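You operate a simulated robot arm through the tools that you are given. There is no shell and no other tool.

You run a simulated robot arm. Do the job below in one go: nothing can be reset, and whatever is moved stays where it is left.

JOB
Change the ring under the teal pipe for the purple one.
Fine: stand the pipe and lay the old ring on the blue plate; twist the pipe home again; the plug stays out. Set down upright: short teal pipe.

Only the result counts: the job must be done as asked and must still hold three seconds after the hand-in. Knocking over, shifting, dropping, spilling or breaking anything else fails it.

ROBOT AND FRAMES
A 7-joint arm with a two-finger parallel gripper, fixed in place. Base frame: the origin is on the floor under the middle of its stand, x ahead of it, y to its left, z up; the work surface is at about z = 0.85. Units: m, degrees, N and s.
With the tool pointing down near the work surface it reaches from about 0.42 to 0.9 m from the base axis. Its first joint turns from -143.0 to 143.0 degrees. Payload 3 kg.
The TCP is the grasp point between the finger pads, 0.03 m short of the fingertips. In the tool frame z runs along the fingers and y along their closing line. Largest opening 0.094 m; finger width 0.028, thickness 0.01; the body of the gripper, 0.05 by 0.096 m, starts 0.055 m behind the TCP.
Orientation is told as [roll, pitch, yaw] about the base's x, y, z axes, in that order, counted from this pose: with the fingers straight down and closing along the base's y, the tool's x points along the base's -x, its y along +y and its z along -z.

CONTROLS
- The arm moves only by the tool send_rows. Its argument "motion" is a list of rows, each an object (a shift or turn left out is 0, a gripper value left out holds the last) with "travel": the shift along the base's x, y, z in m, a list of three; "delta_rot": the turn, a rotation vector about the base's x, y, z in degrees, a list of three. In form: [{"travel": [tx, ty, tz], "delta_rot": [rx, ry, rz]}, ...]. A call has 1 to 20 rows; each row is the pose to reach, as a shift and turn from the pose commanded when the call began. "jaw" is the gripper command, from -1 (shut) to 1 (fully open), values between in proportion, set as the call begins (left out, the last holds). A row lasts 0.2 s, in which the tool goes at most 0.05 m and 8.6 degrees; a call with a longer step from one row to the next is refused whole, and so is a gripper value outside its range. A pose out of reach is approached as far as the arm can. The call stops where the force on the tool passes 50 N (or 10 N more than at its start, if that is more) or the arm is blocked; 0.2 s more then pass. The fingers move at their own pace (about 0.072 m/s each) and stop on an object; they squeeze with about 34 N. The grip force told is the motor's: it shows also when the fingers shut on nothing. Time passes only in rows, and 0.2 s behind the last, so rows that repeat a pose let the fingers close. The reply holds the time, the measured pose of the TCP, the force on the tool along the base axes, the opening and the grip force, in the units named above and with some noise, with the torque about the TCP (base axes, N m) and any sound that the robot's microphone picked up.
- Cameras (640 x 400 px; columns grow to the right, rows downward): "scene" is fixed at [0.2204, -0.6499, 1.6422]; the picture's right is [0.99, -0.15, 0.00], its down [-0.09, -0.61, -0.79] and it looks along [0.12, 0.78, -0.61] (base axes); focal length 357 px, centre (320, 200). "wrist" rides on the gripper at [0.076, 0.014, -0.103] in the tool frame; the picture's right is [-0.18, 0.98, 0.00], its down [-0.75, -0.14, -0.64] and it looks along [-0.63, -0.12, 0.77] (tool axes); focal length 243 px, centre (320, 200). There is no depth. A picture from a camera that has moved, and an enlarged one, comes with that camera's place and axes in the base frame and with its lens.
- snapshot(camera): a new picture of that camera. The clock stands still meanwhile.
- close_up(camera, box): a new picture of the part [left, top, right, bottom] of that camera's present view, enlarged. The clock stands still meanwhile.
- finish_job(): hands the job in; it is judged then, once.

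Places have to be worked out from the pictures, the camera data and where the tool is seen. Open the gripper and draw the arm clear of the work before you hand the job in, unless the task says otherwise.

The tools are called as a command line: name --argument value ..., lists and objects as JSON in quotes. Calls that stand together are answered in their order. send_rows: Moves the arm, as the interface text tells. Its arguments: {"type":"object","properties":{"motion":{"type":"array","items":{"type":"object","properties":{"travel":{"type":"array","items":{"type":"number"}},"delta_rot":{"type":"array","items":{"type":"number"}}}}},"jaw":{"type":"number"}},"required":["motion"]} The other tools are called the same way: snapshot (camera) takes a picture; close_up (camera, box) takes an enlarged picture of a part of a camera's view; finish_job () hands the job in.

At the start:

```text
time_s: 0.0
position: [0.522, -0.0465, 1.2334]
orientation: [0.0, 0.1, 0.0]
wrist_force: [0.3, -0.4, 0.0]
ft_torque: [0.01, 0.0, 0.01]
width: 0.0937
grasp_force: 0.0
```

scene: 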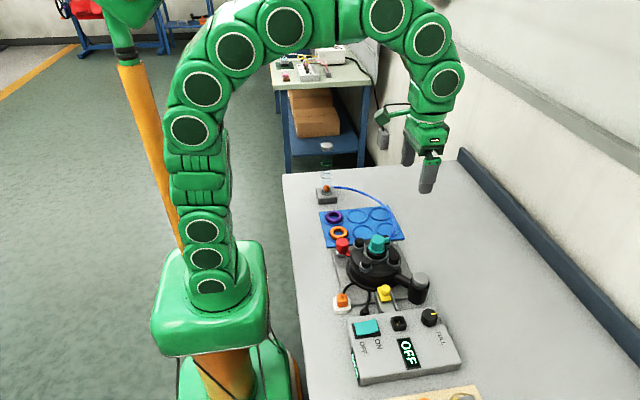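
wrist: 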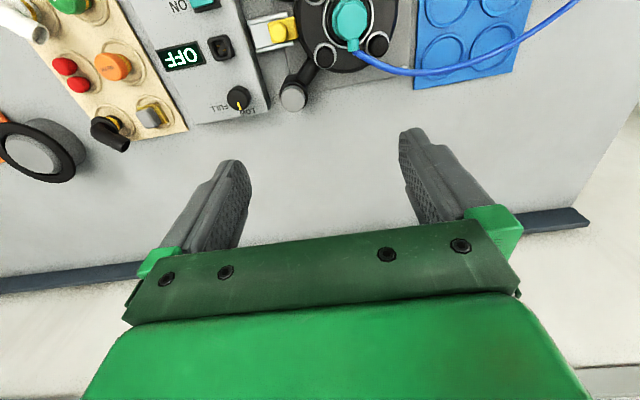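

The pictures show a machine with a teal pipe, a blue plate with rings, and a control panel. I take enlarged views to understand the details.

close_up --camera "scene" --box '[280, 170, 480, 295]'

close_up --camera "scene" --box '[310, 200, 430, 275]'

close_up --camera "scene" --box '[310, 270, 500, 400]'

close_up --camera "wrist" --box '[240, 0, 560, 200]'

close_up --camera "wrist" --box '[0, 0, 300, 190]'

```text
3.20 times, centred on (380, 232) of scene
camera zoom: at [0.2204, -0.6499, 1.6422], right [0.99, -0.15, 0.0], down [-0.09, -0.61, -0.79], along [0.12, 0.78, -0.61], focal length 1143 px, centre (128, 96)
```

zoom: 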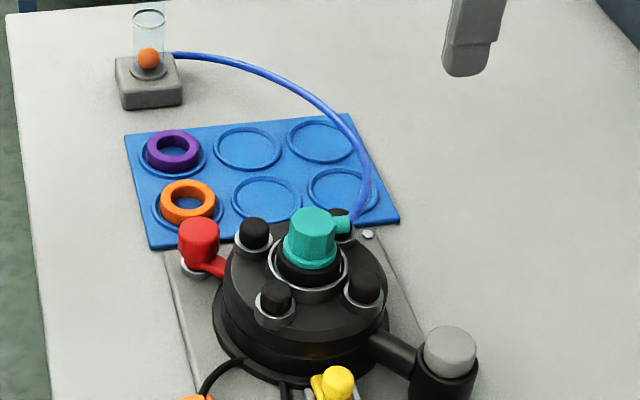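

```text
5.33 times, centred on (370, 238) of scene
camera zoom: at [0.2204, -0.6499, 1.6422], right [0.99, -0.15, 0.0], down [-0.09, -0.61, -0.79], along [0.12, 0.78, -0.61], focal length 1904 px, centre (53, 0)
```

zoom: 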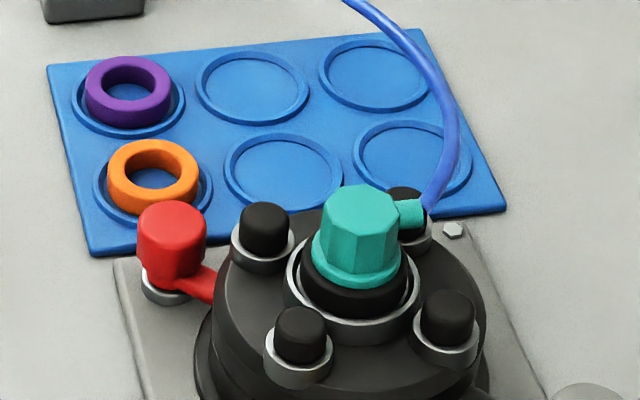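

```text
3.08 times, centred on (405, 335) of scene
camera zoom: at [0.2204, -0.6499, 1.6422], right [0.99, -0.15, 0.0], down [-0.09, -0.61, -0.79], along [0.12, 0.78, -0.61], focal length 1099 px, centre (58, -215)
```

zoom: 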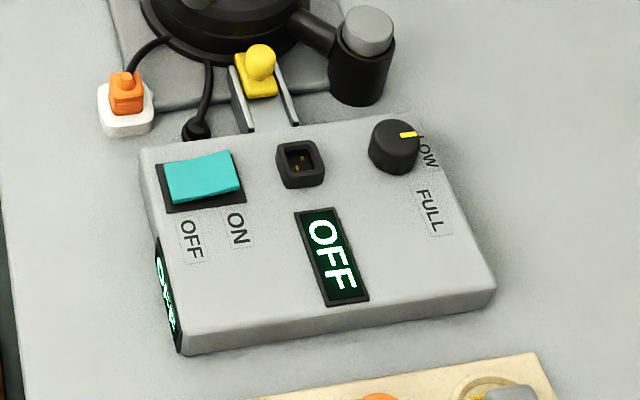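

```text
2.00 times, centred on (400, 100) of wrist
camera zoom: at [0.4448, -0.0331, 1.3355], right [0.18, 0.98, 0.0], down [0.75, -0.14, 0.64], along [0.63, -0.12, -0.77], focal length 485 px, centre (160, 400)
```

zoom: 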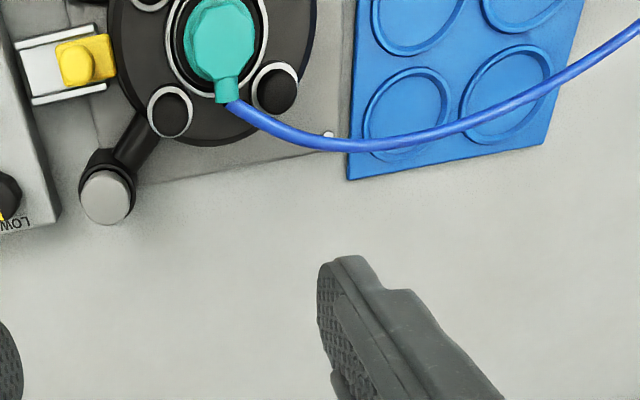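

```text
2.11 times, centred on (150, 95) of wrist
camera zoom: at [0.4448, -0.0331, 1.3355], right [0.18, 0.98, 0.0], down [0.75, -0.14, 0.64], along [0.63, -0.12, -0.77], focal length 511 px, centre (678, 421)
```

zoom: 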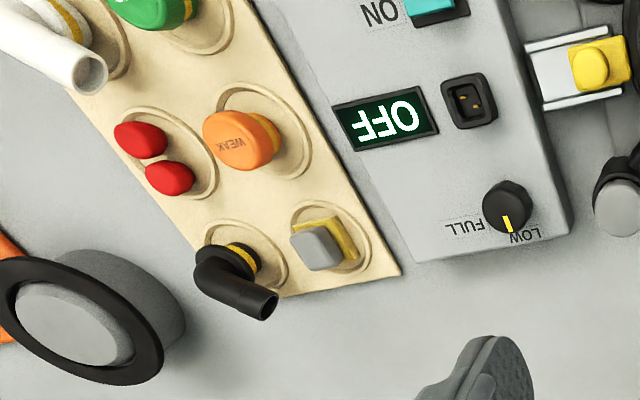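

The pipe appears to be near (0.47, 0.0, 0.99). I move back and to the left to get a better view of the machine and plate with the wrist camera.

send_rows --motion '[{"travel": [-0.03, 0.03, 0]}, {"travel": [-0.06, 0.06, 0]}, {"travel": [-0.09, 0.09, 0]}, {"travel": [-0.1, 0.12, 0]}, {"travel": [-0.1, 0.12, 0]}]' --jaw 1

```text
time_s: 1.2
position: [0.4211, 0.0734, 1.2322]
orientation: [-0.1, 0.1, 0.1]
wrist_force: [1.0, 0.0, 1.1]
ft_torque: [0.0, -0.01, 0.01]
width: 0.0939
grasp_force: 0.1
```

The arm got there without trouble, so I look from the wrist.

snapshot --camera "wrist"

close_up --camera "wrist" --box '[160, 0, 400, 150]'

snapshot --camera "scene"

```text
taken
camera wrist: at [0.3443, 0.0871, 1.3354], right [0.18, 0.98, 0.0], down [0.75, -0.14, 0.64], along [0.63, -0.12, -0.77], focal length 243 px, centre (320, 200)
```

wrist: 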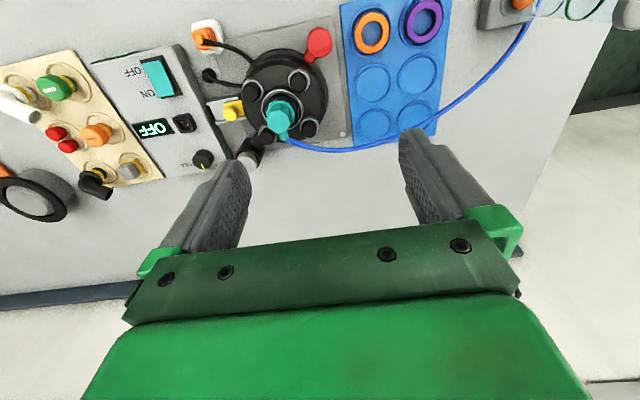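

```text
2.67 times, centred on (280, 75) of wrist
camera zoom: at [0.3443, 0.0871, 1.3354], right [0.18, 0.98, 0.0], down [0.75, -0.14, 0.64], along [0.63, -0.12, -0.77], focal length 647 px, centre (427, 533)
```

zoom: 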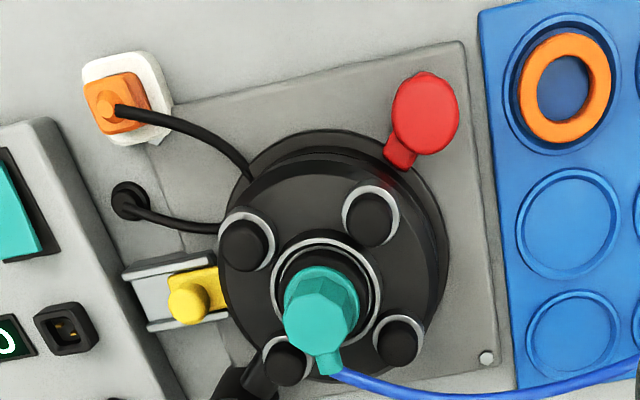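

```text
taken
```

scene: 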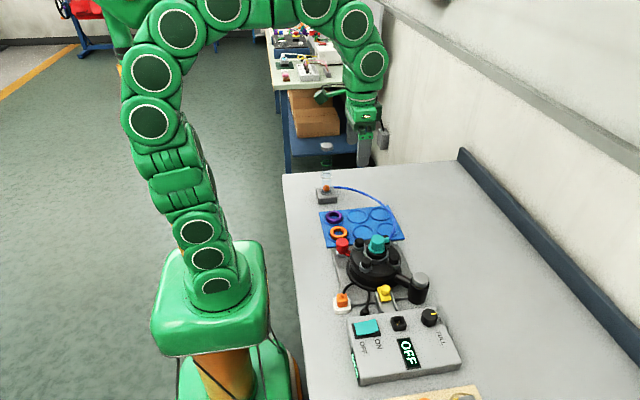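

I zoom further into the plug, yellow slider, red lever, pipe and gauge to learn what state they are in.

close_up --camera "wrist" --box '[180, 10, 260, 60]'

close_up --camera "wrist" --box '[180, 60, 260, 110]'

close_up --camera "wrist" --box '[230, 70, 340, 140]'

close_up --camera "scene" --box '[300, 175, 360, 212]'

close_up --camera "scene" --box '[325, 275, 405, 325]'

close_up --camera "scene" --box '[345, 225, 409, 265]'

```text
8.00 times, centred on (220, 35) of wrist
camera zoom: at [0.3443, 0.0871, 1.3354], right [0.18, 0.98, 0.0], down [0.75, -0.14, 0.64], along [0.63, -0.12, -0.77], focal length 1941 px, centre (1120, 1520)
```

zoom: 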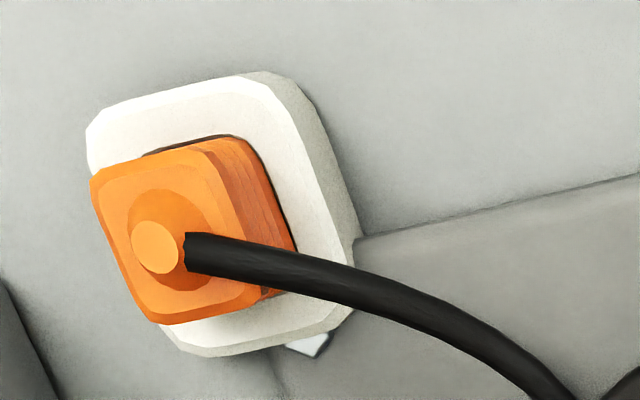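

```text
8.00 times, centred on (220, 85) of wrist
camera zoom: at [0.3443, 0.0871, 1.3354], right [0.18, 0.98, 0.0], down [0.75, -0.14, 0.64], along [0.63, -0.12, -0.77], focal length 1941 px, centre (1120, 1120)
```

zoom: 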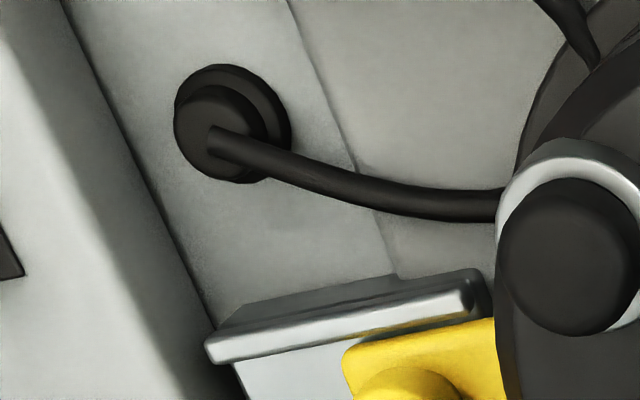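

```text
5.71 times, centred on (285, 105) of wrist
camera zoom: at [0.3443, 0.0871, 1.3354], right [0.18, 0.98, 0.0], down [0.75, -0.14, 0.64], along [0.63, -0.12, -0.77], focal length 1386 px, centre (520, 743)
```

zoom: 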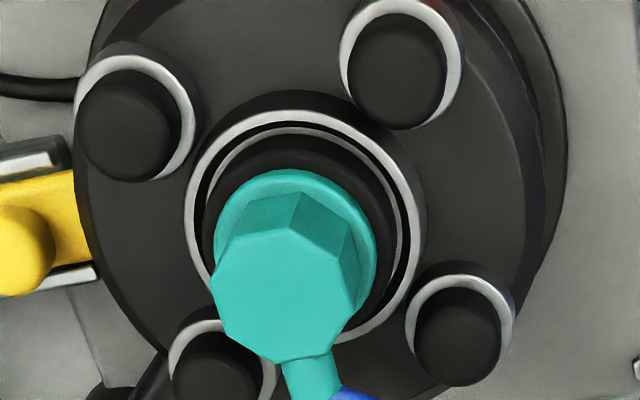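

```text
10.67 times, centred on (330, 194) of scene
camera zoom: at [0.2204, -0.6499, 1.6422], right [0.99, -0.15, 0.0], down [-0.09, -0.61, -0.79], along [0.12, 0.78, -0.61], focal length 3809 px, centre (213, 269)
```

zoom: 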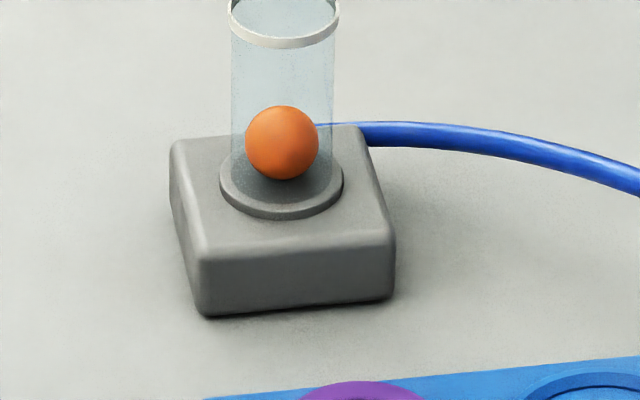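

```text
8.00 times, centred on (365, 300) of scene
camera zoom: at [0.2204, -0.6499, 1.6422], right [0.99, -0.15, 0.0], down [-0.09, -0.61, -0.79], along [0.12, 0.78, -0.61], focal length 2857 px, centre (-40, -600)
```

zoom: 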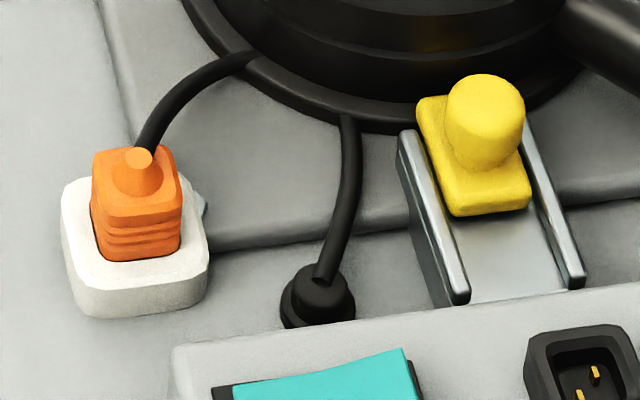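

```text
10.00 times, centred on (377, 245) of scene
camera zoom: at [0.2204, -0.6499, 1.6422], right [0.99, -0.15, 0.0], down [-0.09, -0.61, -0.79], along [0.12, 0.78, -0.61], focal length 3571 px, centre (-250, -250)
```

zoom: 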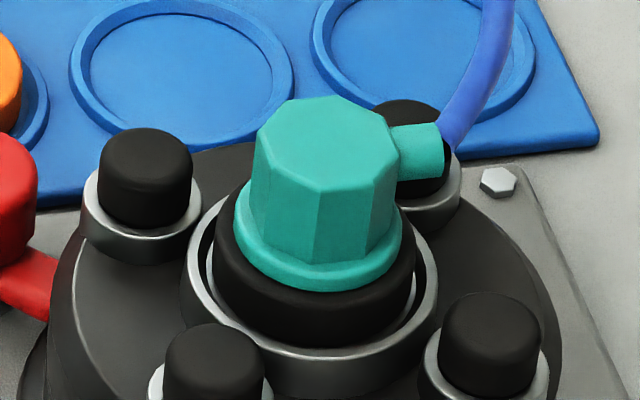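

The purple ring is near (0.40, 0.24) and the orange plug near (0.36, -0.10). Before touching anything I swing the wrist camera round to look at the plug, the socket and the machine from the -y side.

send_rows --motion '[{"travel": [0.003, -0.03, -0.01], "delta_rot": [0, 0, 8]}, {"travel": [0.006, -0.06, -0.02], "delta_rot": [0, 0, 16]}, {"travel": [0.009, -0.09, -0.03], "delta_rot": [0, 0, 24]}, {"travel": [0.012, -0.12, -0.04], "delta_rot": [0, 0, 32]}, {"travel": [0.015, -0.15, -0.05], "delta_rot": [0, 0, 40]}, {"travel": [0.018, -0.18, -0.06], "delta_rot": [0, 0, 48]}, {"travel": [0.021, -0.21, -0.07], "delta_rot": [0, 0, 56]}, {"travel": [0.024, -0.24, -0.08], "delta_rot": [0, 0, 64]}, {"travel": [0.027, -0.27, -0.09], "delta_rot": [0, 0, 72]}, {"travel": [0.03, -0.3, -0.1], "delta_rot": [0, 0, 80]}, {"travel": [0.03, -0.32, -0.11], "delta_rot": [0, 0, 88]}, {"travel": [0.03, -0.32, -0.11], "delta_rot": [0, 0, 90]}]'

```text
time_s: 3.8
position: [0.453, -0.2469, 1.1209]
orientation: [0.0, 0.0, 90.1]
wrist_force: [-0.2, 0.4, -0.6]
ft_torque: [-0.04, -0.03, 0.02]
width: 0.0936
grasp_force: 0.1
```

The arm is at yaw 90 beside the control box; I take the wrist view.

snapshot --camera "wrist"

close_up --camera "wrist" --box '[160, 0, 480, 200]'

```text
taken
camera wrist: at [0.4371, -0.3247, 1.2247], right [-0.98, 0.18, 0.0], down [0.14, 0.75, 0.64], along [0.12, 0.63, -0.77], focal length 243 px, centre (320, 200)
```

wrist: 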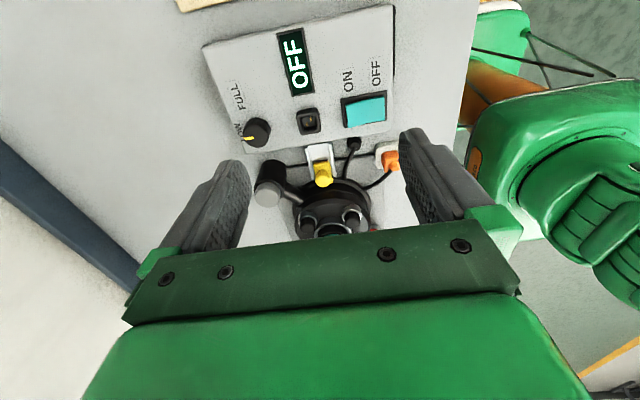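

```text
2.00 times, centred on (320, 100) of wrist
camera zoom: at [0.4371, -0.3247, 1.2247], right [-0.98, 0.18, 0.0], down [0.14, 0.75, 0.64], along [0.12, 0.63, -0.77], focal length 485 px, centre (320, 400)
```

zoom: 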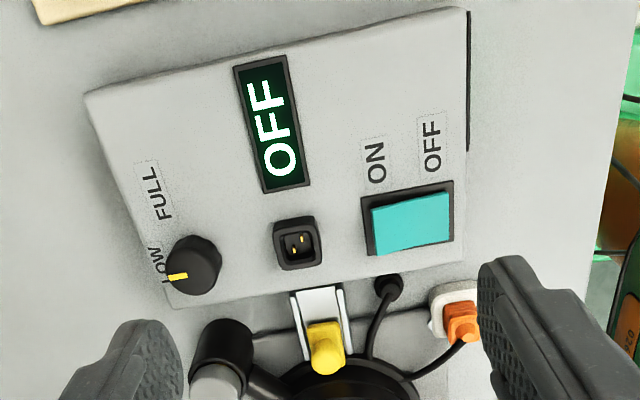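

I zoom into the black socket, the yellow slide and the plug from here.

close_up --camera "wrist" --box '[280, 95, 344, 135]'

close_up --camera "wrist" --box '[290, 130, 410, 205]'

close_up --camera "wrist" --box '[330, 80, 400, 130]'

```text
10.00 times, centred on (312, 115) of wrist
camera zoom: at [0.4371, -0.3247, 1.2247], right [-0.98, 0.18, 0.0], down [0.14, 0.75, 0.64], along [0.12, 0.63, -0.77], focal length 2426 px, centre (400, 1050)
```

zoom: 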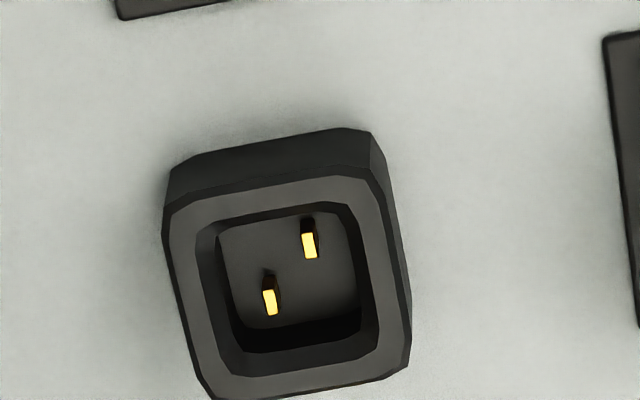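

```text
5.33 times, centred on (350, 168) of wrist
camera zoom: at [0.4371, -0.3247, 1.2247], right [-0.98, 0.18, 0.0], down [0.14, 0.75, 0.64], along [0.12, 0.63, -0.77], focal length 1294 px, centre (160, 373)
```

zoom: 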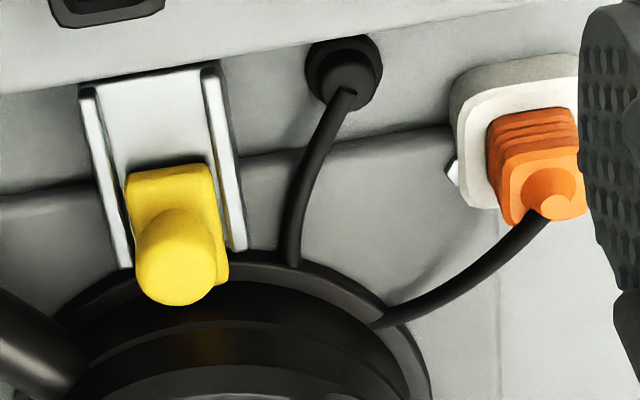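

```text
8.00 times, centred on (365, 105) of wrist
camera zoom: at [0.4371, -0.3247, 1.2247], right [-0.98, 0.18, 0.0], down [0.14, 0.75, 0.64], along [0.12, 0.63, -0.77], focal length 1941 px, centre (-40, 960)
```

zoom: 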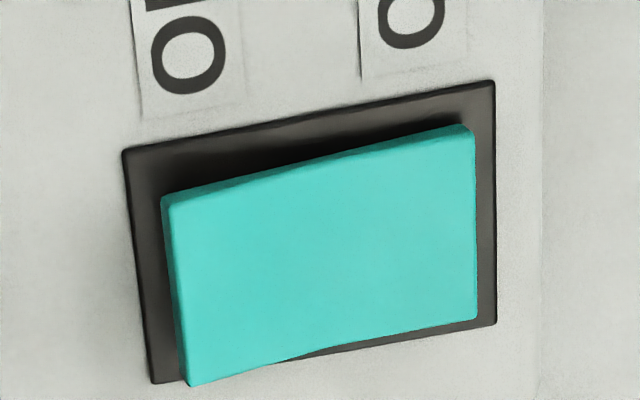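

The plug's body (about 24 mm) matches the empty black socket with the two pins, and its white block is only a parking holder. So the plug is already out, the display reads OFF and the gauge ball is at the bottom, and I leave all of those alone. I go back to yaw 0 above the pipe to measure it.

send_rows --motion '[{"travel": [0.0, 0.022, 0.0], "delta_rot": [0, 0, -8]}, {"travel": [0.0, 0.044, 0.0], "delta_rot": [0, 0, -16]}, {"travel": [0.0, 0.066, 0.0], "delta_rot": [0, 0, -24]}, {"travel": [0.0, 0.088, 0.0], "delta_rot": [0, 0, -32]}, {"travel": [0.0, 0.11, 0.0], "delta_rot": [0, 0, -40]}, {"travel": [0.0, 0.132, 0.0], "delta_rot": [0, 0, -48]}, {"travel": [0.0, 0.154, 0.0], "delta_rot": [0, 0, -56]}, {"travel": [0.004, 0.176, 0.0], "delta_rot": [0, 0, -64]}, {"travel": [0.008, 0.198, 0.0], "delta_rot": [0, 0, -72]}, {"travel": [0.012, 0.22, 0.0], "delta_rot": [0, 0, -80]}, {"travel": [0.016, 0.242, 0.0], "delta_rot": [0, 0, -88]}, {"travel": [0.018, 0.247, 0.0], "delta_rot": [0, 0, -90]}]'

```text
time_s: 6.4
position: [0.4739, 0.0001, 1.122]
orientation: [0.0, 0.0, -0.1]
wrist_force: [-0.9, 0.3, 0.3]
ft_torque: [0.04, 0.0, 0.01]
width: 0.0939
grasp_force: 0.1
```

The arm is above the pipe at yaw 0. I take wrist and scene pictures to fix the pipe axis against the fingers.

snapshot --camera "wrist"

close_up --camera "wrist" --box '[200, 0, 440, 150]'

close_up --camera "scene" --box '[310, 170, 438, 250]'

```text
taken
camera wrist: at [0.3947, 0.0136, 1.2253], right [0.19, 0.98, 0.0], down [0.75, -0.14, 0.64], along [0.63, -0.12, -0.77], focal length 243 px, centre (320, 200)
```

wrist: 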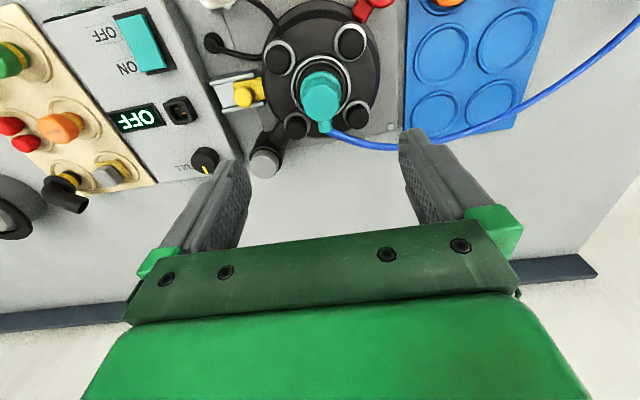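

```text
2.67 times, centred on (320, 75) of wrist
camera zoom: at [0.3947, 0.0136, 1.2253], right [0.19, 0.98, 0.0], down [0.75, -0.14, 0.64], along [0.63, -0.12, -0.77], focal length 647 px, centre (320, 533)
```

zoom: 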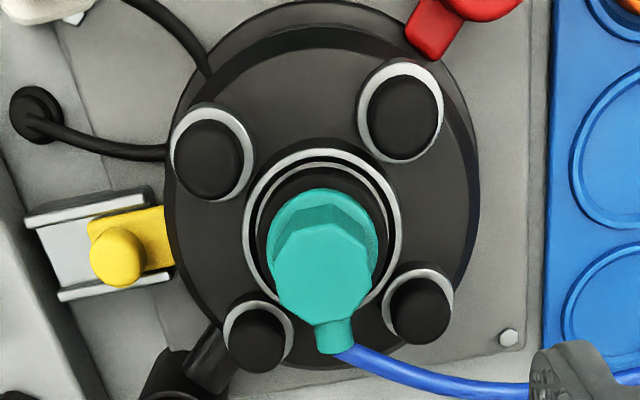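

```text
5.00 times, centred on (374, 210) of scene
camera zoom: at [0.2204, -0.6499, 1.6422], right [0.99, -0.15, 0.0], down [-0.09, -0.61, -0.79], along [0.12, 0.78, -0.61], focal length 1785 px, centre (50, 150)
```

zoom: 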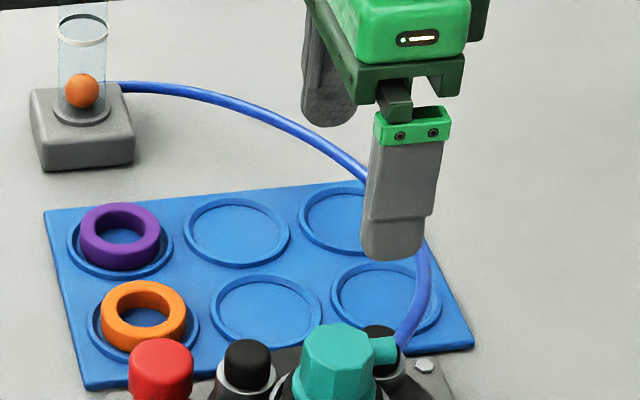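

The pipe axis works out at (0.471, 0.000) with its top near z = 0.988 and the black knob tops near 0.945, so the nozzle points along +x and closing along y is right. I go straight down with the jaws open to TCP z = 0.980, leaving the fingertips above the knobs.

send_rows --motion '[{"travel": [0.0005, 0, -0.03]}, {"travel": [0.0005, 0, -0.06]}, {"travel": [0.0005, 0, -0.09]}, {"travel": [0.0005, 0, -0.11]}, {"travel": [0.0005, 0, -0.125]}, {"travel": [0.0005, 0, -0.135]}, {"travel": [0.0005, 0, -0.142]}, {"travel": [0.0005, 0, -0.142]}]' --jaw 1

```text
time_s: 8.2
position: [0.4722, 0.0006, 0.9799]
orientation: [0.0, 0.0, 0.0]
wrist_force: [-1.0, 0.6, 0.3]
ft_torque: [0.05, -0.03, 0.05]
width: 0.0939
grasp_force: 0.1
```

I check that the fingers straddle the pipe before closing.

snapshot --camera "wrist"

close_up --camera "scene" --box '[330, 200, 426, 260]'

```text
taken
camera wrist: at [0.3947, 0.0142, 1.0833], right [0.18, 0.98, 0.0], down [0.75, -0.14, 0.64], along [0.63, -0.12, -0.77], focal length 243 px, centre (320, 200)
```

wrist: 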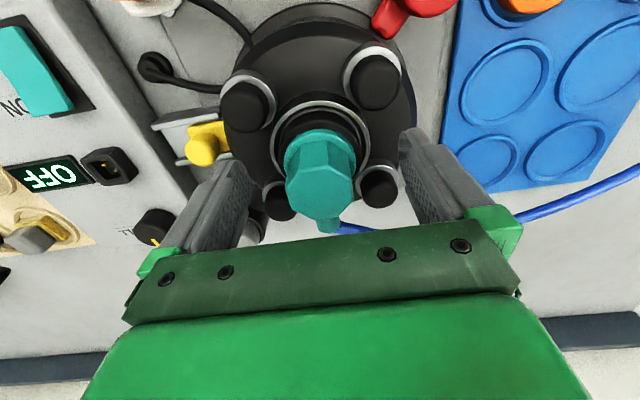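

```text
6.67 times, centred on (378, 230) of scene
camera zoom: at [0.2204, -0.6499, 1.6422], right [0.99, -0.15, 0.0], down [-0.09, -0.61, -0.79], along [0.12, 0.78, -0.61], focal length 2380 px, centre (-67, 0)
```

zoom: 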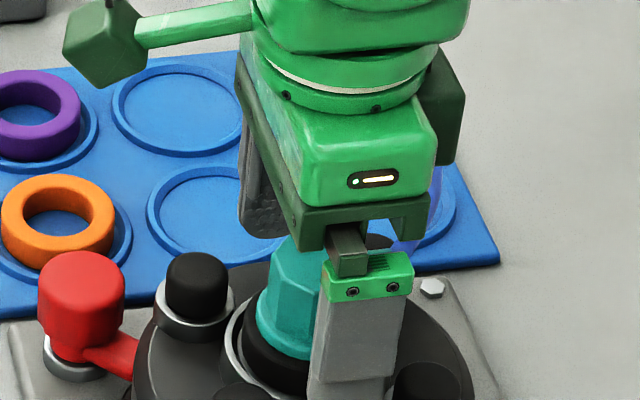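

The pipe top sits right at the TCP's projection. I zoom once to check the flats face the finger pads.

close_up --camera "wrist" --box '[240, 90, 400, 240]'

```text
2.67 times, centred on (320, 165) of wrist
camera zoom: at [0.3947, 0.0142, 1.0833], right [0.18, 0.98, 0.0], down [0.75, -0.14, 0.64], along [0.63, -0.12, -0.77], focal length 647 px, centre (320, 293)
```

zoom: 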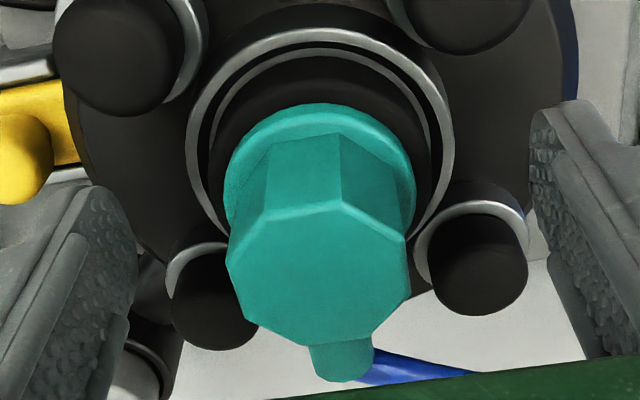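

The octagonal top has flats facing ±y, so I close the jaws on it and hold.

send_rows --motion '[{"travel": [0, 0, 0]}, {"travel": [0, 0, 0]}, {"travel": [0, 0, 0]}, {"travel": [0, 0, 0]}, {"travel": [0, 0, 0]}, {"travel": [0, 0, 0]}]' --jaw -1

```text
time_s: 9.6
position: [0.4715, 0.0, 0.979]
orientation: [0.0, 0.0, 0.0]
wrist_force: [-0.4, -9.6, 1.0]
ft_torque: [-0.47, 0.01, -0.07]
width: 0.0432
grasp_force: 34.1
```

The grip holds at 43 mm with a 9.6 N side load along -y. I shift 1 mm to -y to see if that relaxes it before twisting.

send_rows --motion '[{"travel": [0, -0.0005, 0]}, {"travel": [0, -0.001, 0]}, {"travel": [0, -0.001, 0]}]'

```text
time_s: 10.4
position: [0.4724, -0.0007, 0.9794]
orientation: [-0.1, 0.0, 0.1]
wrist_force: [11.4, 10.7, -7.2]
ft_torque: [0.54, -0.5, 0.02]
width: 0.0433
grasp_force: 34.4
```

A millimetre is about 20 N, so the true centre is halfway. I go back 0.5 mm in y and ease x forward 0.5 mm.

send_rows --motion '[{"travel": [0.0005, 0.0005, 0]}, {"travel": [0.0005, 0.0005, 0]}]'

```text
time_s: 11.0
position: [0.4718, -0.0005, 0.9804]
orientation: [0.0, 0.0, 0.0]
wrist_force: [3.2, 12.7, 10.9]
ft_torque: [0.6, -0.16, 0.02]
width: 0.0432
grasp_force: 34.0
```

The readings look partly like friction; I hold for a moment to see what the steady load is.

send_rows --motion '[{"travel": [0, 0.0003, 0]}, {"travel": [0, 0.0003, 0]}, {"travel": [0, 0.0003, 0]}]'

```text
time_s: 11.8
position: [0.4714, -0.0006, 0.9805]
orientation: [-0.1, 0.0, 0.1]
wrist_force: [11.2, 2.3, 1.2]
ft_torque: [0.02, -0.54, 0.02]
width: 0.0436
grasp_force: 34.1
```

Loads are small now. I try a careful twist of a few degrees counter-clockwise (seen from above) and watch the torque.

send_rows --motion '[{"travel": [0, 0, 0], "delta_rot": [0, 0, 2]}, {"travel": [0, 0, 0], "delta_rot": [0, 0, 4]}, {"travel": [0, 0, 0], "delta_rot": [0, 0, 6]}, {"travel": [0, 0, 0], "delta_rot": [0, 0, 6]}]'

```text
time_s: 12.8
position: [0.4716, 0.0008, 0.9801]
orientation: [0.1, -0.1, 6.0]
wrist_force: [2.5, -10.3, -2.9]
ft_torque: [-0.27, -0.07, 0.68]
width: 0.0434
grasp_force: 33.8
```

The torque is small and not clearly resisting. I check with the wrist camera whether the pipe really turned with the jaws.

close_up --camera "wrist" --box '[240, 90, 400, 240]'

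close_up --camera "scene" --box '[330, 200, 426, 260]'

```text
2.67 times, centred on (320, 165) of wrist
camera zoom: at [0.3928, 0.0056, 1.0828], right [0.08, 1.0, 0.0], down [0.76, -0.06, 0.64], along [0.64, -0.05, -0.77], focal length 647 px, centre (320, 293)
```

zoom: 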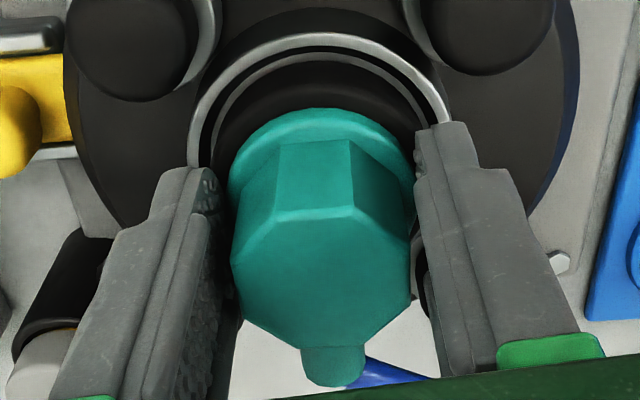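

```text
6.67 times, centred on (378, 230) of scene
camera zoom: at [0.2204, -0.6499, 1.6422], right [0.99, -0.15, 0.0], down [-0.09, -0.61, -0.79], along [0.12, 0.78, -0.61], focal length 2380 px, centre (-67, 0)
```

zoom: 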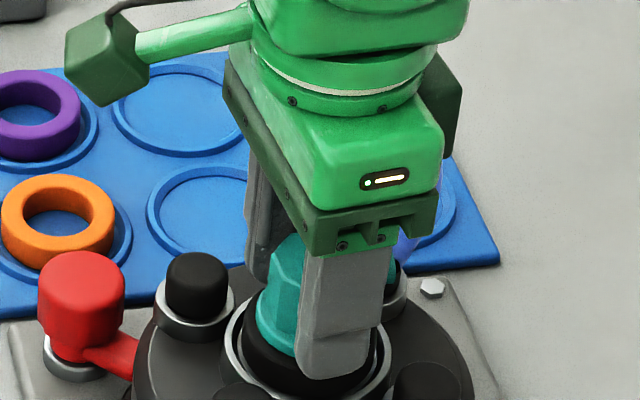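

The pipe seems to have turned with the jaws. I keep turning counter-clockwise in small steps.

send_rows --motion '[{"travel": [0, 0, 0], "delta_rot": [0, 0, 3]}, {"travel": [0, 0, 0], "delta_rot": [0, 0, 6]}, {"travel": [0, 0, 0], "delta_rot": [0, 0, 9]}, {"travel": [0, 0, 0], "delta_rot": [0, 0, 9]}]'

```text
time_s: 13.8
position: [0.4699, -0.0011, 0.981]
orientation: [-0.1, 0.1, 15.0]
wrist_force: [-1.6, -21.7, -2.0]
ft_torque: [-0.61, 0.05, -0.7]
width: 0.0429
grasp_force: 34.4
```

Torque is about 0.7 N m and the turn follows. I carry on another 15 degrees.

send_rows --motion '[{"travel": [0, -0.0003, 0], "delta_rot": [0, 0, 3]}, {"travel": [0, -0.0005, 0], "delta_rot": [0, 0, 6]}, {"travel": [0, -0.0005, 0], "delta_rot": [0, 0, 9]}, {"travel": [0, -0.0005, 0], "delta_rot": [0, 0, 12]}, {"travel": [0, -0.0005, 0], "delta_rot": [0, 0, 15]}, {"travel": [0, -0.0005, 0], "delta_rot": [0, 0, 15]}]'

close_up --camera "wrist" --box '[240, 90, 400, 240]'

```text
time_s: 15.2
position: [0.4704, -0.0012, 0.9798]
orientation: [0.0, -0.1, 30.1]
wrist_force: [8.0, -28.4, 0.1]
ft_torque: [-0.85, -0.15, -0.97]
width: 0.043
grasp_force: 34.0
```

```text
2.67 times, centred on (320, 165) of wrist
camera zoom: at [0.3972, -0.0274, 1.0834], right [-0.33, 0.94, 0.0], down [0.72, 0.26, 0.64], along [0.61, 0.21, -0.77], focal length 647 px, centre (320, 293)
```

zoom: 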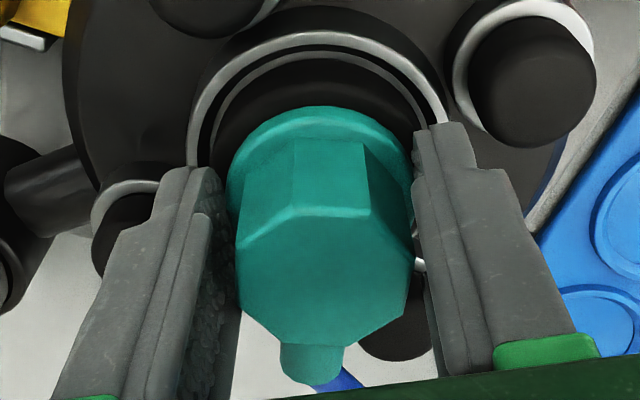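

The pipe lags the jaws by some degrees now. I look from the scene camera to see how far the nozzle has really turned.

close_up --camera "scene" --box '[340, 205, 420, 255]'

snapshot --camera "wrist"

```text
8.00 times, centred on (380, 230) of scene
camera zoom: at [0.2204, -0.6499, 1.6422], right [0.99, -0.15, 0.0], down [-0.09, -0.61, -0.79], along [0.12, 0.78, -0.61], focal length 2857 px, centre (-160, -40)
```

zoom: 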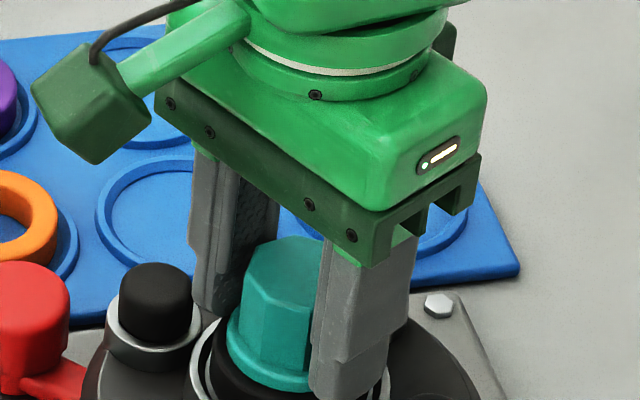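

```text
taken
camera wrist: at [0.3972, -0.0274, 1.0834], right [-0.33, 0.94, 0.0], down [0.72, 0.26, 0.64], along [0.61, 0.21, -0.77], focal length 243 px, centre (320, 200)
```

wrist: 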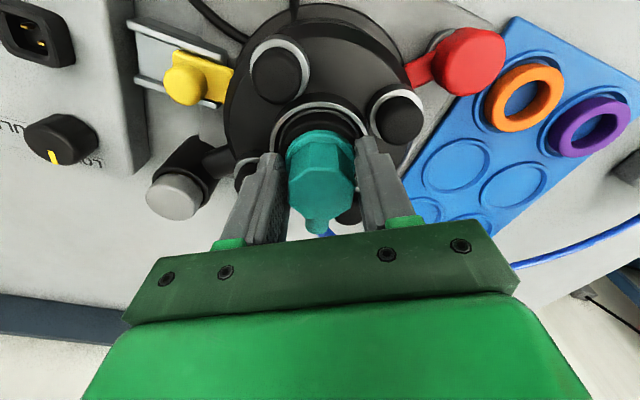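

The 43 mm grip width means the pads hold the round flange (its rim reaches about z = 0.96) instead of the narrower octagon, so they slip. I open slightly to about 52 mm and rise 14 mm so I can regrip on the flats.

send_rows --motion '[{"travel": [0, 0, 0]}, {"travel": [0, 0, 0]}, {"travel": [0, 0, 0.005]}, {"travel": [0.0008, 0.001, 0.01]}, {"travel": [0.0008, 0.001, 0.014]}, {"travel": [0.0008, 0.001, 0.014]}]' --jaw 0.11

close_up --camera "wrist" --box '[240, 90, 400, 240]'

close_up --camera "scene" --box '[340, 205, 420, 255]'

```text
time_s: 16.6
position: [0.4726, 0.0, 0.9944]
orientation: [0.0, 0.0, 30.0]
wrist_force: [-0.2, 0.4, 0.5]
ft_torque: [0.03, 0.0, 0.0]
width: 0.0522
grasp_force: 0.0
```

```text
2.67 times, centred on (320, 165) of wrist
camera zoom: at [0.3982, -0.0257, 1.0974], right [-0.33, 0.94, 0.0], down [0.72, 0.25, 0.64], along [0.61, 0.21, -0.77], focal length 647 px, centre (320, 293)
```

zoom: 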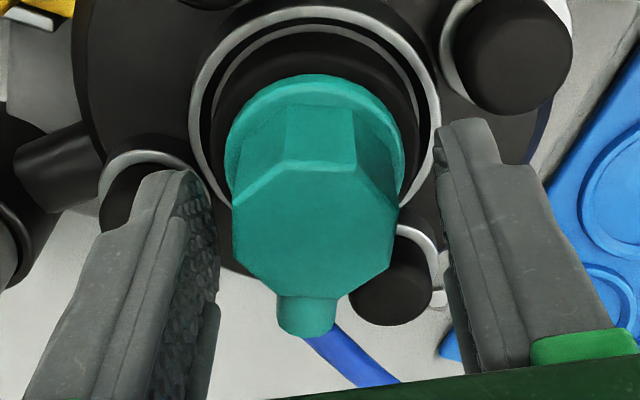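

```text
8.00 times, centred on (380, 230) of scene
camera zoom: at [0.2204, -0.6499, 1.6422], right [0.99, -0.15, 0.0], down [-0.09, -0.61, -0.79], along [0.12, 0.78, -0.61], focal length 2857 px, centre (-160, -40)
```

zoom: 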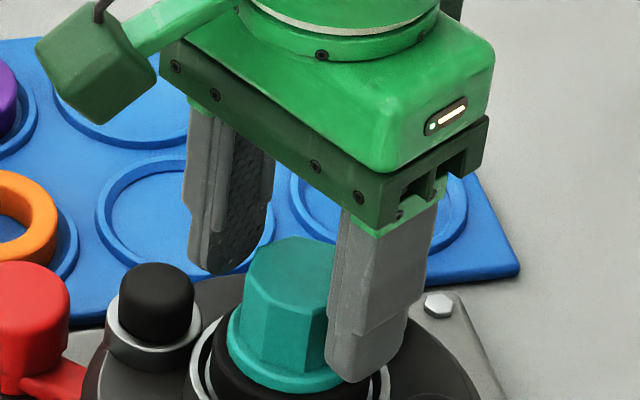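

The octagon (33 mm across flats) lags the jaws by about 14°, so the pipe has turned roughly 16° from home. I turn the jaws back to match the flats, rise 2 mm more and centre by 1 mm, then close.

send_rows --motion '[{"travel": [0, -0.0005, 0.002], "delta_rot": [0, 0, -5]}, {"travel": [0, -0.001, 0.002], "delta_rot": [0, 0, -10]}, {"travel": [0, -0.001, 0.002], "delta_rot": [0, 0, -14]}, {"travel": [0, -0.001, 0.002], "delta_rot": [0, 0, -14]}]' --jaw 0.11

send_rows --motion '[{"travel": [0, 0, 0]}, {"travel": [0, 0, 0]}, {"travel": [0, 0, 0]}, {"travel": [0, 0, 0]}]' --jaw -1

close_up --camera "wrist" --box '[240, 90, 400, 240]'

```text
time_s: 17.6
position: [0.4733, -0.0004, 0.9965]
orientation: [0.0, 0.0, 16.0]
wrist_force: [-0.9, 0.8, -0.1]
ft_torque: [-0.02, 0.0, -0.02]
width: 0.052
grasp_force: 0.1
```

```text
time_s: 18.6
position: [0.473, -0.0007, 0.9962]
orientation: [-0.1, -0.1, 16.0]
wrist_force: [0.3, -1.0, 0.7]
ft_torque: [-0.02, -0.01, -0.2]
width: 0.0339
grasp_force: 34.5
```

```text
2.67 times, centred on (320, 165) of wrist
camera zoom: at [0.3941, -0.0086, 1.0994], right [-0.09, 1.0, 0.0], down [0.76, 0.07, 0.64], along [0.64, 0.06, -0.77], focal length 647 px, centre (320, 293)
```

zoom: 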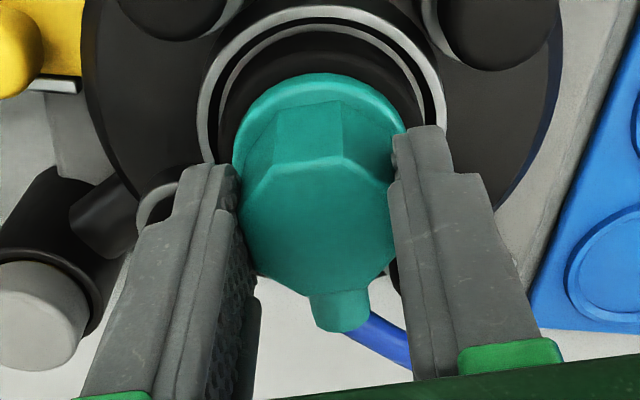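

The grip now reads 33.9 mm on the flats with almost no side load. I continue twisting counter-clockwise 15°.

send_rows --motion '[{"travel": [0, 0, 0], "delta_rot": [0, 0, 4]}, {"travel": [0, 0, 0], "delta_rot": [0, 0, 8]}, {"travel": [0, 0, 0], "delta_rot": [0, 0, 12]}, {"travel": [0, 0, 0], "delta_rot": [0, 0, 15]}, {"travel": [0, 0, 0], "delta_rot": [0, 0, 15]}]'

```text
time_s: 19.8
position: [0.4729, -0.0008, 0.9952]
orientation: [0.0, 0.0, 31.0]
wrist_force: [0.1, 0.3, -0.9]
ft_torque: [-0.03, -0.01, -0.02]
width: 0.0339
grasp_force: 34.0
```

Torque dropped to nearly zero, so the pipe turns freely or is released. I check its angle in the jaws and its height.

close_up --camera "wrist" --box '[240, 90, 400, 240]'

close_up --camera "scene" --box '[340, 205, 420, 255]'

```text
2.67 times, centred on (320, 165) of wrist
camera zoom: at [0.3985, -0.0282, 1.0998], right [-0.35, 0.94, 0.0], down [0.72, 0.27, 0.64], along [0.6, 0.22, -0.77], focal length 647 px, centre (320, 293)
```

zoom: 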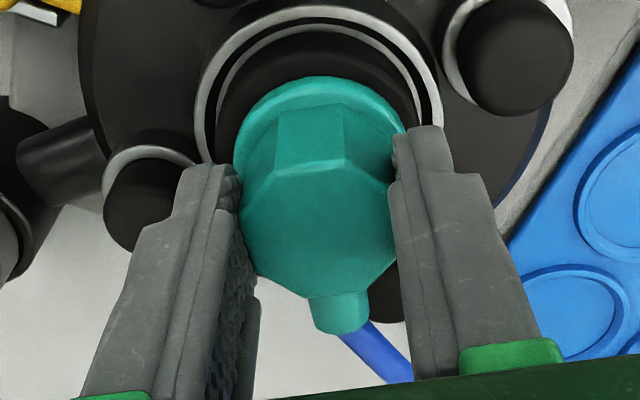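

```text
8.00 times, centred on (380, 230) of scene
camera zoom: at [0.2204, -0.6499, 1.6422], right [0.99, -0.15, 0.0], down [-0.09, -0.61, -0.79], along [0.12, 0.78, -0.61], focal length 2857 px, centre (-160, -40)
```

zoom: 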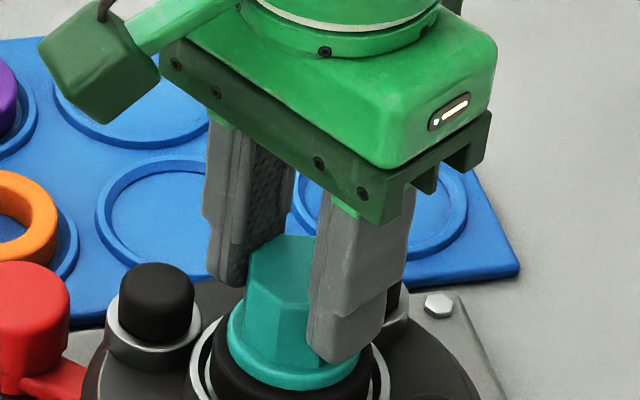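

The pipe turns with the jaws and offers no torque. I turn 15° more, looking for an end stop.

send_rows --motion '[{"travel": [0, 0, 0], "delta_rot": [0, 0, 4]}, {"travel": [0, 0, 0], "delta_rot": [0, 0, 8]}, {"travel": [0, 0, 0], "delta_rot": [0, 0, 12]}, {"travel": [0, 0, 0], "delta_rot": [0, 0, 15]}, {"travel": [0, 0, 0], "delta_rot": [0, 0, 15]}]'

```text
time_s: 21.0
position: [0.4722, 0.0005, 0.9968]
orientation: [0.0, 0.0, 46.1]
wrist_force: [3.0, -3.3, 0.0]
ft_torque: [-0.23, -0.19, -0.05]
width: 0.0342
grasp_force: 34.0
```

No stop yet. I test whether it is free by lifting only 3 mm and reading the vertical force.

send_rows --motion '[{"travel": [0, 0, 0.001]}, {"travel": [0, 0, 0.002]}, {"travel": [0, 0, 0.003]}, {"travel": [0, 0, 0.003]}]'

```text
time_s: 22.0
position: [0.472, -0.0003, 0.9994]
orientation: [0.0, -0.1, 46.0]
wrist_force: [0.5, -2.8, 0.8]
ft_torque: [-0.19, -0.01, 0.0]
width: 0.0341
grasp_force: 34.3
```

No pull is felt, so either it lifts freely or slides in the pads. I look.

close_up --camera "scene" --box '[340, 205, 420, 255]'

close_up --camera "wrist" --box '[240, 90, 400, 240]'

```text
8.00 times, centred on (380, 230) of scene
camera zoom: at [0.2204, -0.6499, 1.6422], right [0.99, -0.15, 0.0], down [-0.09, -0.61, -0.79], along [0.12, 0.78, -0.61], focal length 2857 px, centre (-160, -40)
```

zoom: 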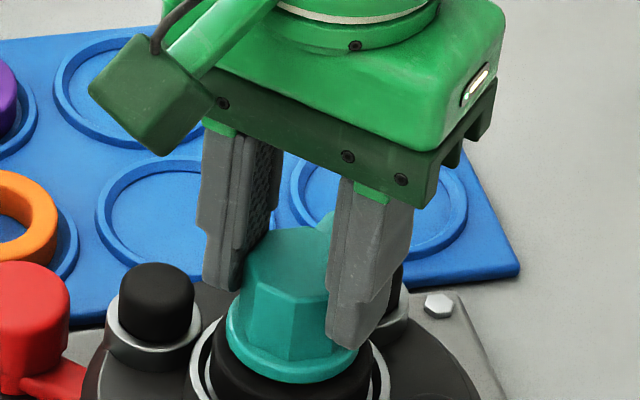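

```text
2.67 times, centred on (320, 165) of wrist
camera zoom: at [0.4081, -0.0461, 1.1027], right [-0.58, 0.82, 0.0], down [0.63, 0.44, 0.64], along [0.52, 0.37, -0.77], focal length 647 px, centre (320, 293)
```

zoom: 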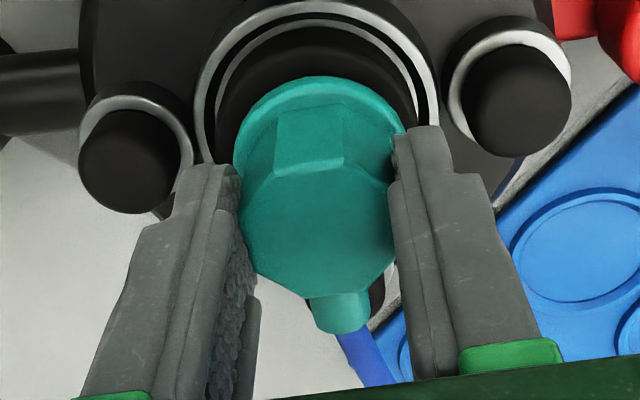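

The pipe came up with the jaws. I lift another 12 mm slowly at the same angle.

send_rows --motion '[{"travel": [0, 0, 0.003]}, {"travel": [0, 0, 0.006]}, {"travel": [0, 0, 0.009]}, {"travel": [0, 0, 0.012]}, {"travel": [0, 0, 0.012]}]'

close_up --camera "scene" --box '[340, 205, 420, 255]'

```text
time_s: 23.2
position: [0.4729, -0.0011, 1.0118]
orientation: [0.0, -0.1, 46.0]
wrist_force: [0.0, 0.1, 0.0]
ft_torque: [0.0, -0.01, -0.01]
width: 0.0342
grasp_force: 33.9
```

```text
8.00 times, centred on (380, 230) of scene
camera zoom: at [0.2204, -0.6499, 1.6422], right [0.99, -0.15, 0.0], down [-0.09, -0.61, -0.79], along [0.12, 0.78, -0.61], focal length 2857 px, centre (-160, -40)
```

zoom: 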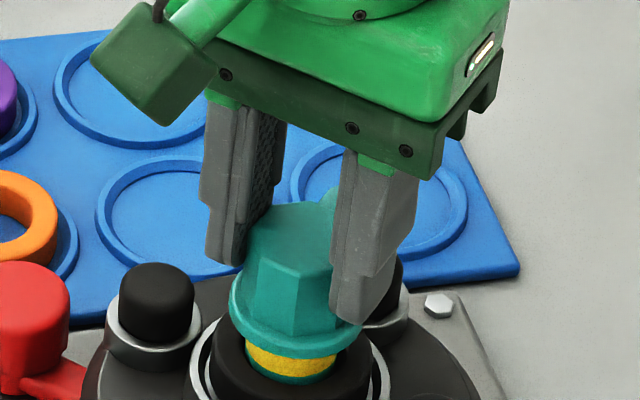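

A yellow band on the stub under the flange appears. I lift 30 mm further to see the whole stub and the socket.

send_rows --motion '[{"travel": [0, 0, 0.01]}, {"travel": [0, 0, 0.02]}, {"travel": [0, 0, 0.03]}, {"travel": [0, 0, 0.03]}]'

close_up --camera "scene" --box '[340, 195, 420, 245]'

close_up --camera "wrist" --box '[160, 0, 480, 200]'

```text
time_s: 24.2
position: [0.4731, -0.0012, 1.0416]
orientation: [0.1, 0.0, 46.0]
wrist_force: [0.1, -0.4, -0.5]
ft_torque: [-0.01, 0.0, 0.01]
width: 0.0342
grasp_force: 33.9
```

```text
8.00 times, centred on (380, 220) of scene
camera zoom: at [0.2204, -0.6499, 1.6422], right [0.99, -0.15, 0.0], down [-0.09, -0.61, -0.79], along [0.12, 0.78, -0.61], focal length 2857 px, centre (-160, 40)
```

zoom: 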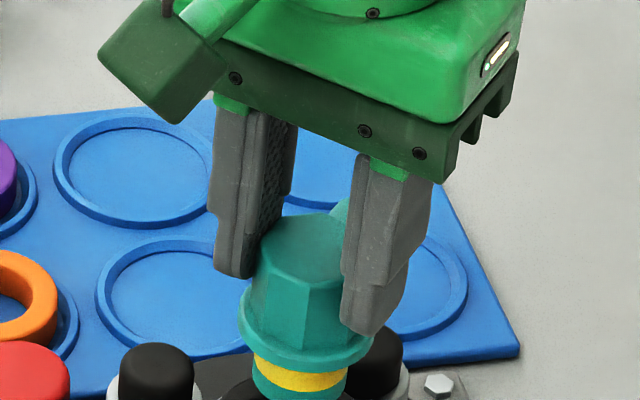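

```text
2.00 times, centred on (320, 100) of wrist
camera zoom: at [0.4085, -0.0462, 1.1442], right [-0.58, 0.82, 0.0], down [0.63, 0.44, 0.64], along [0.52, 0.37, -0.77], focal length 485 px, centre (320, 400)
```

zoom: 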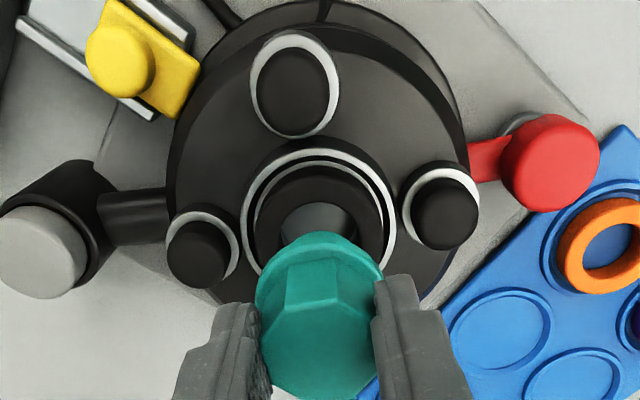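

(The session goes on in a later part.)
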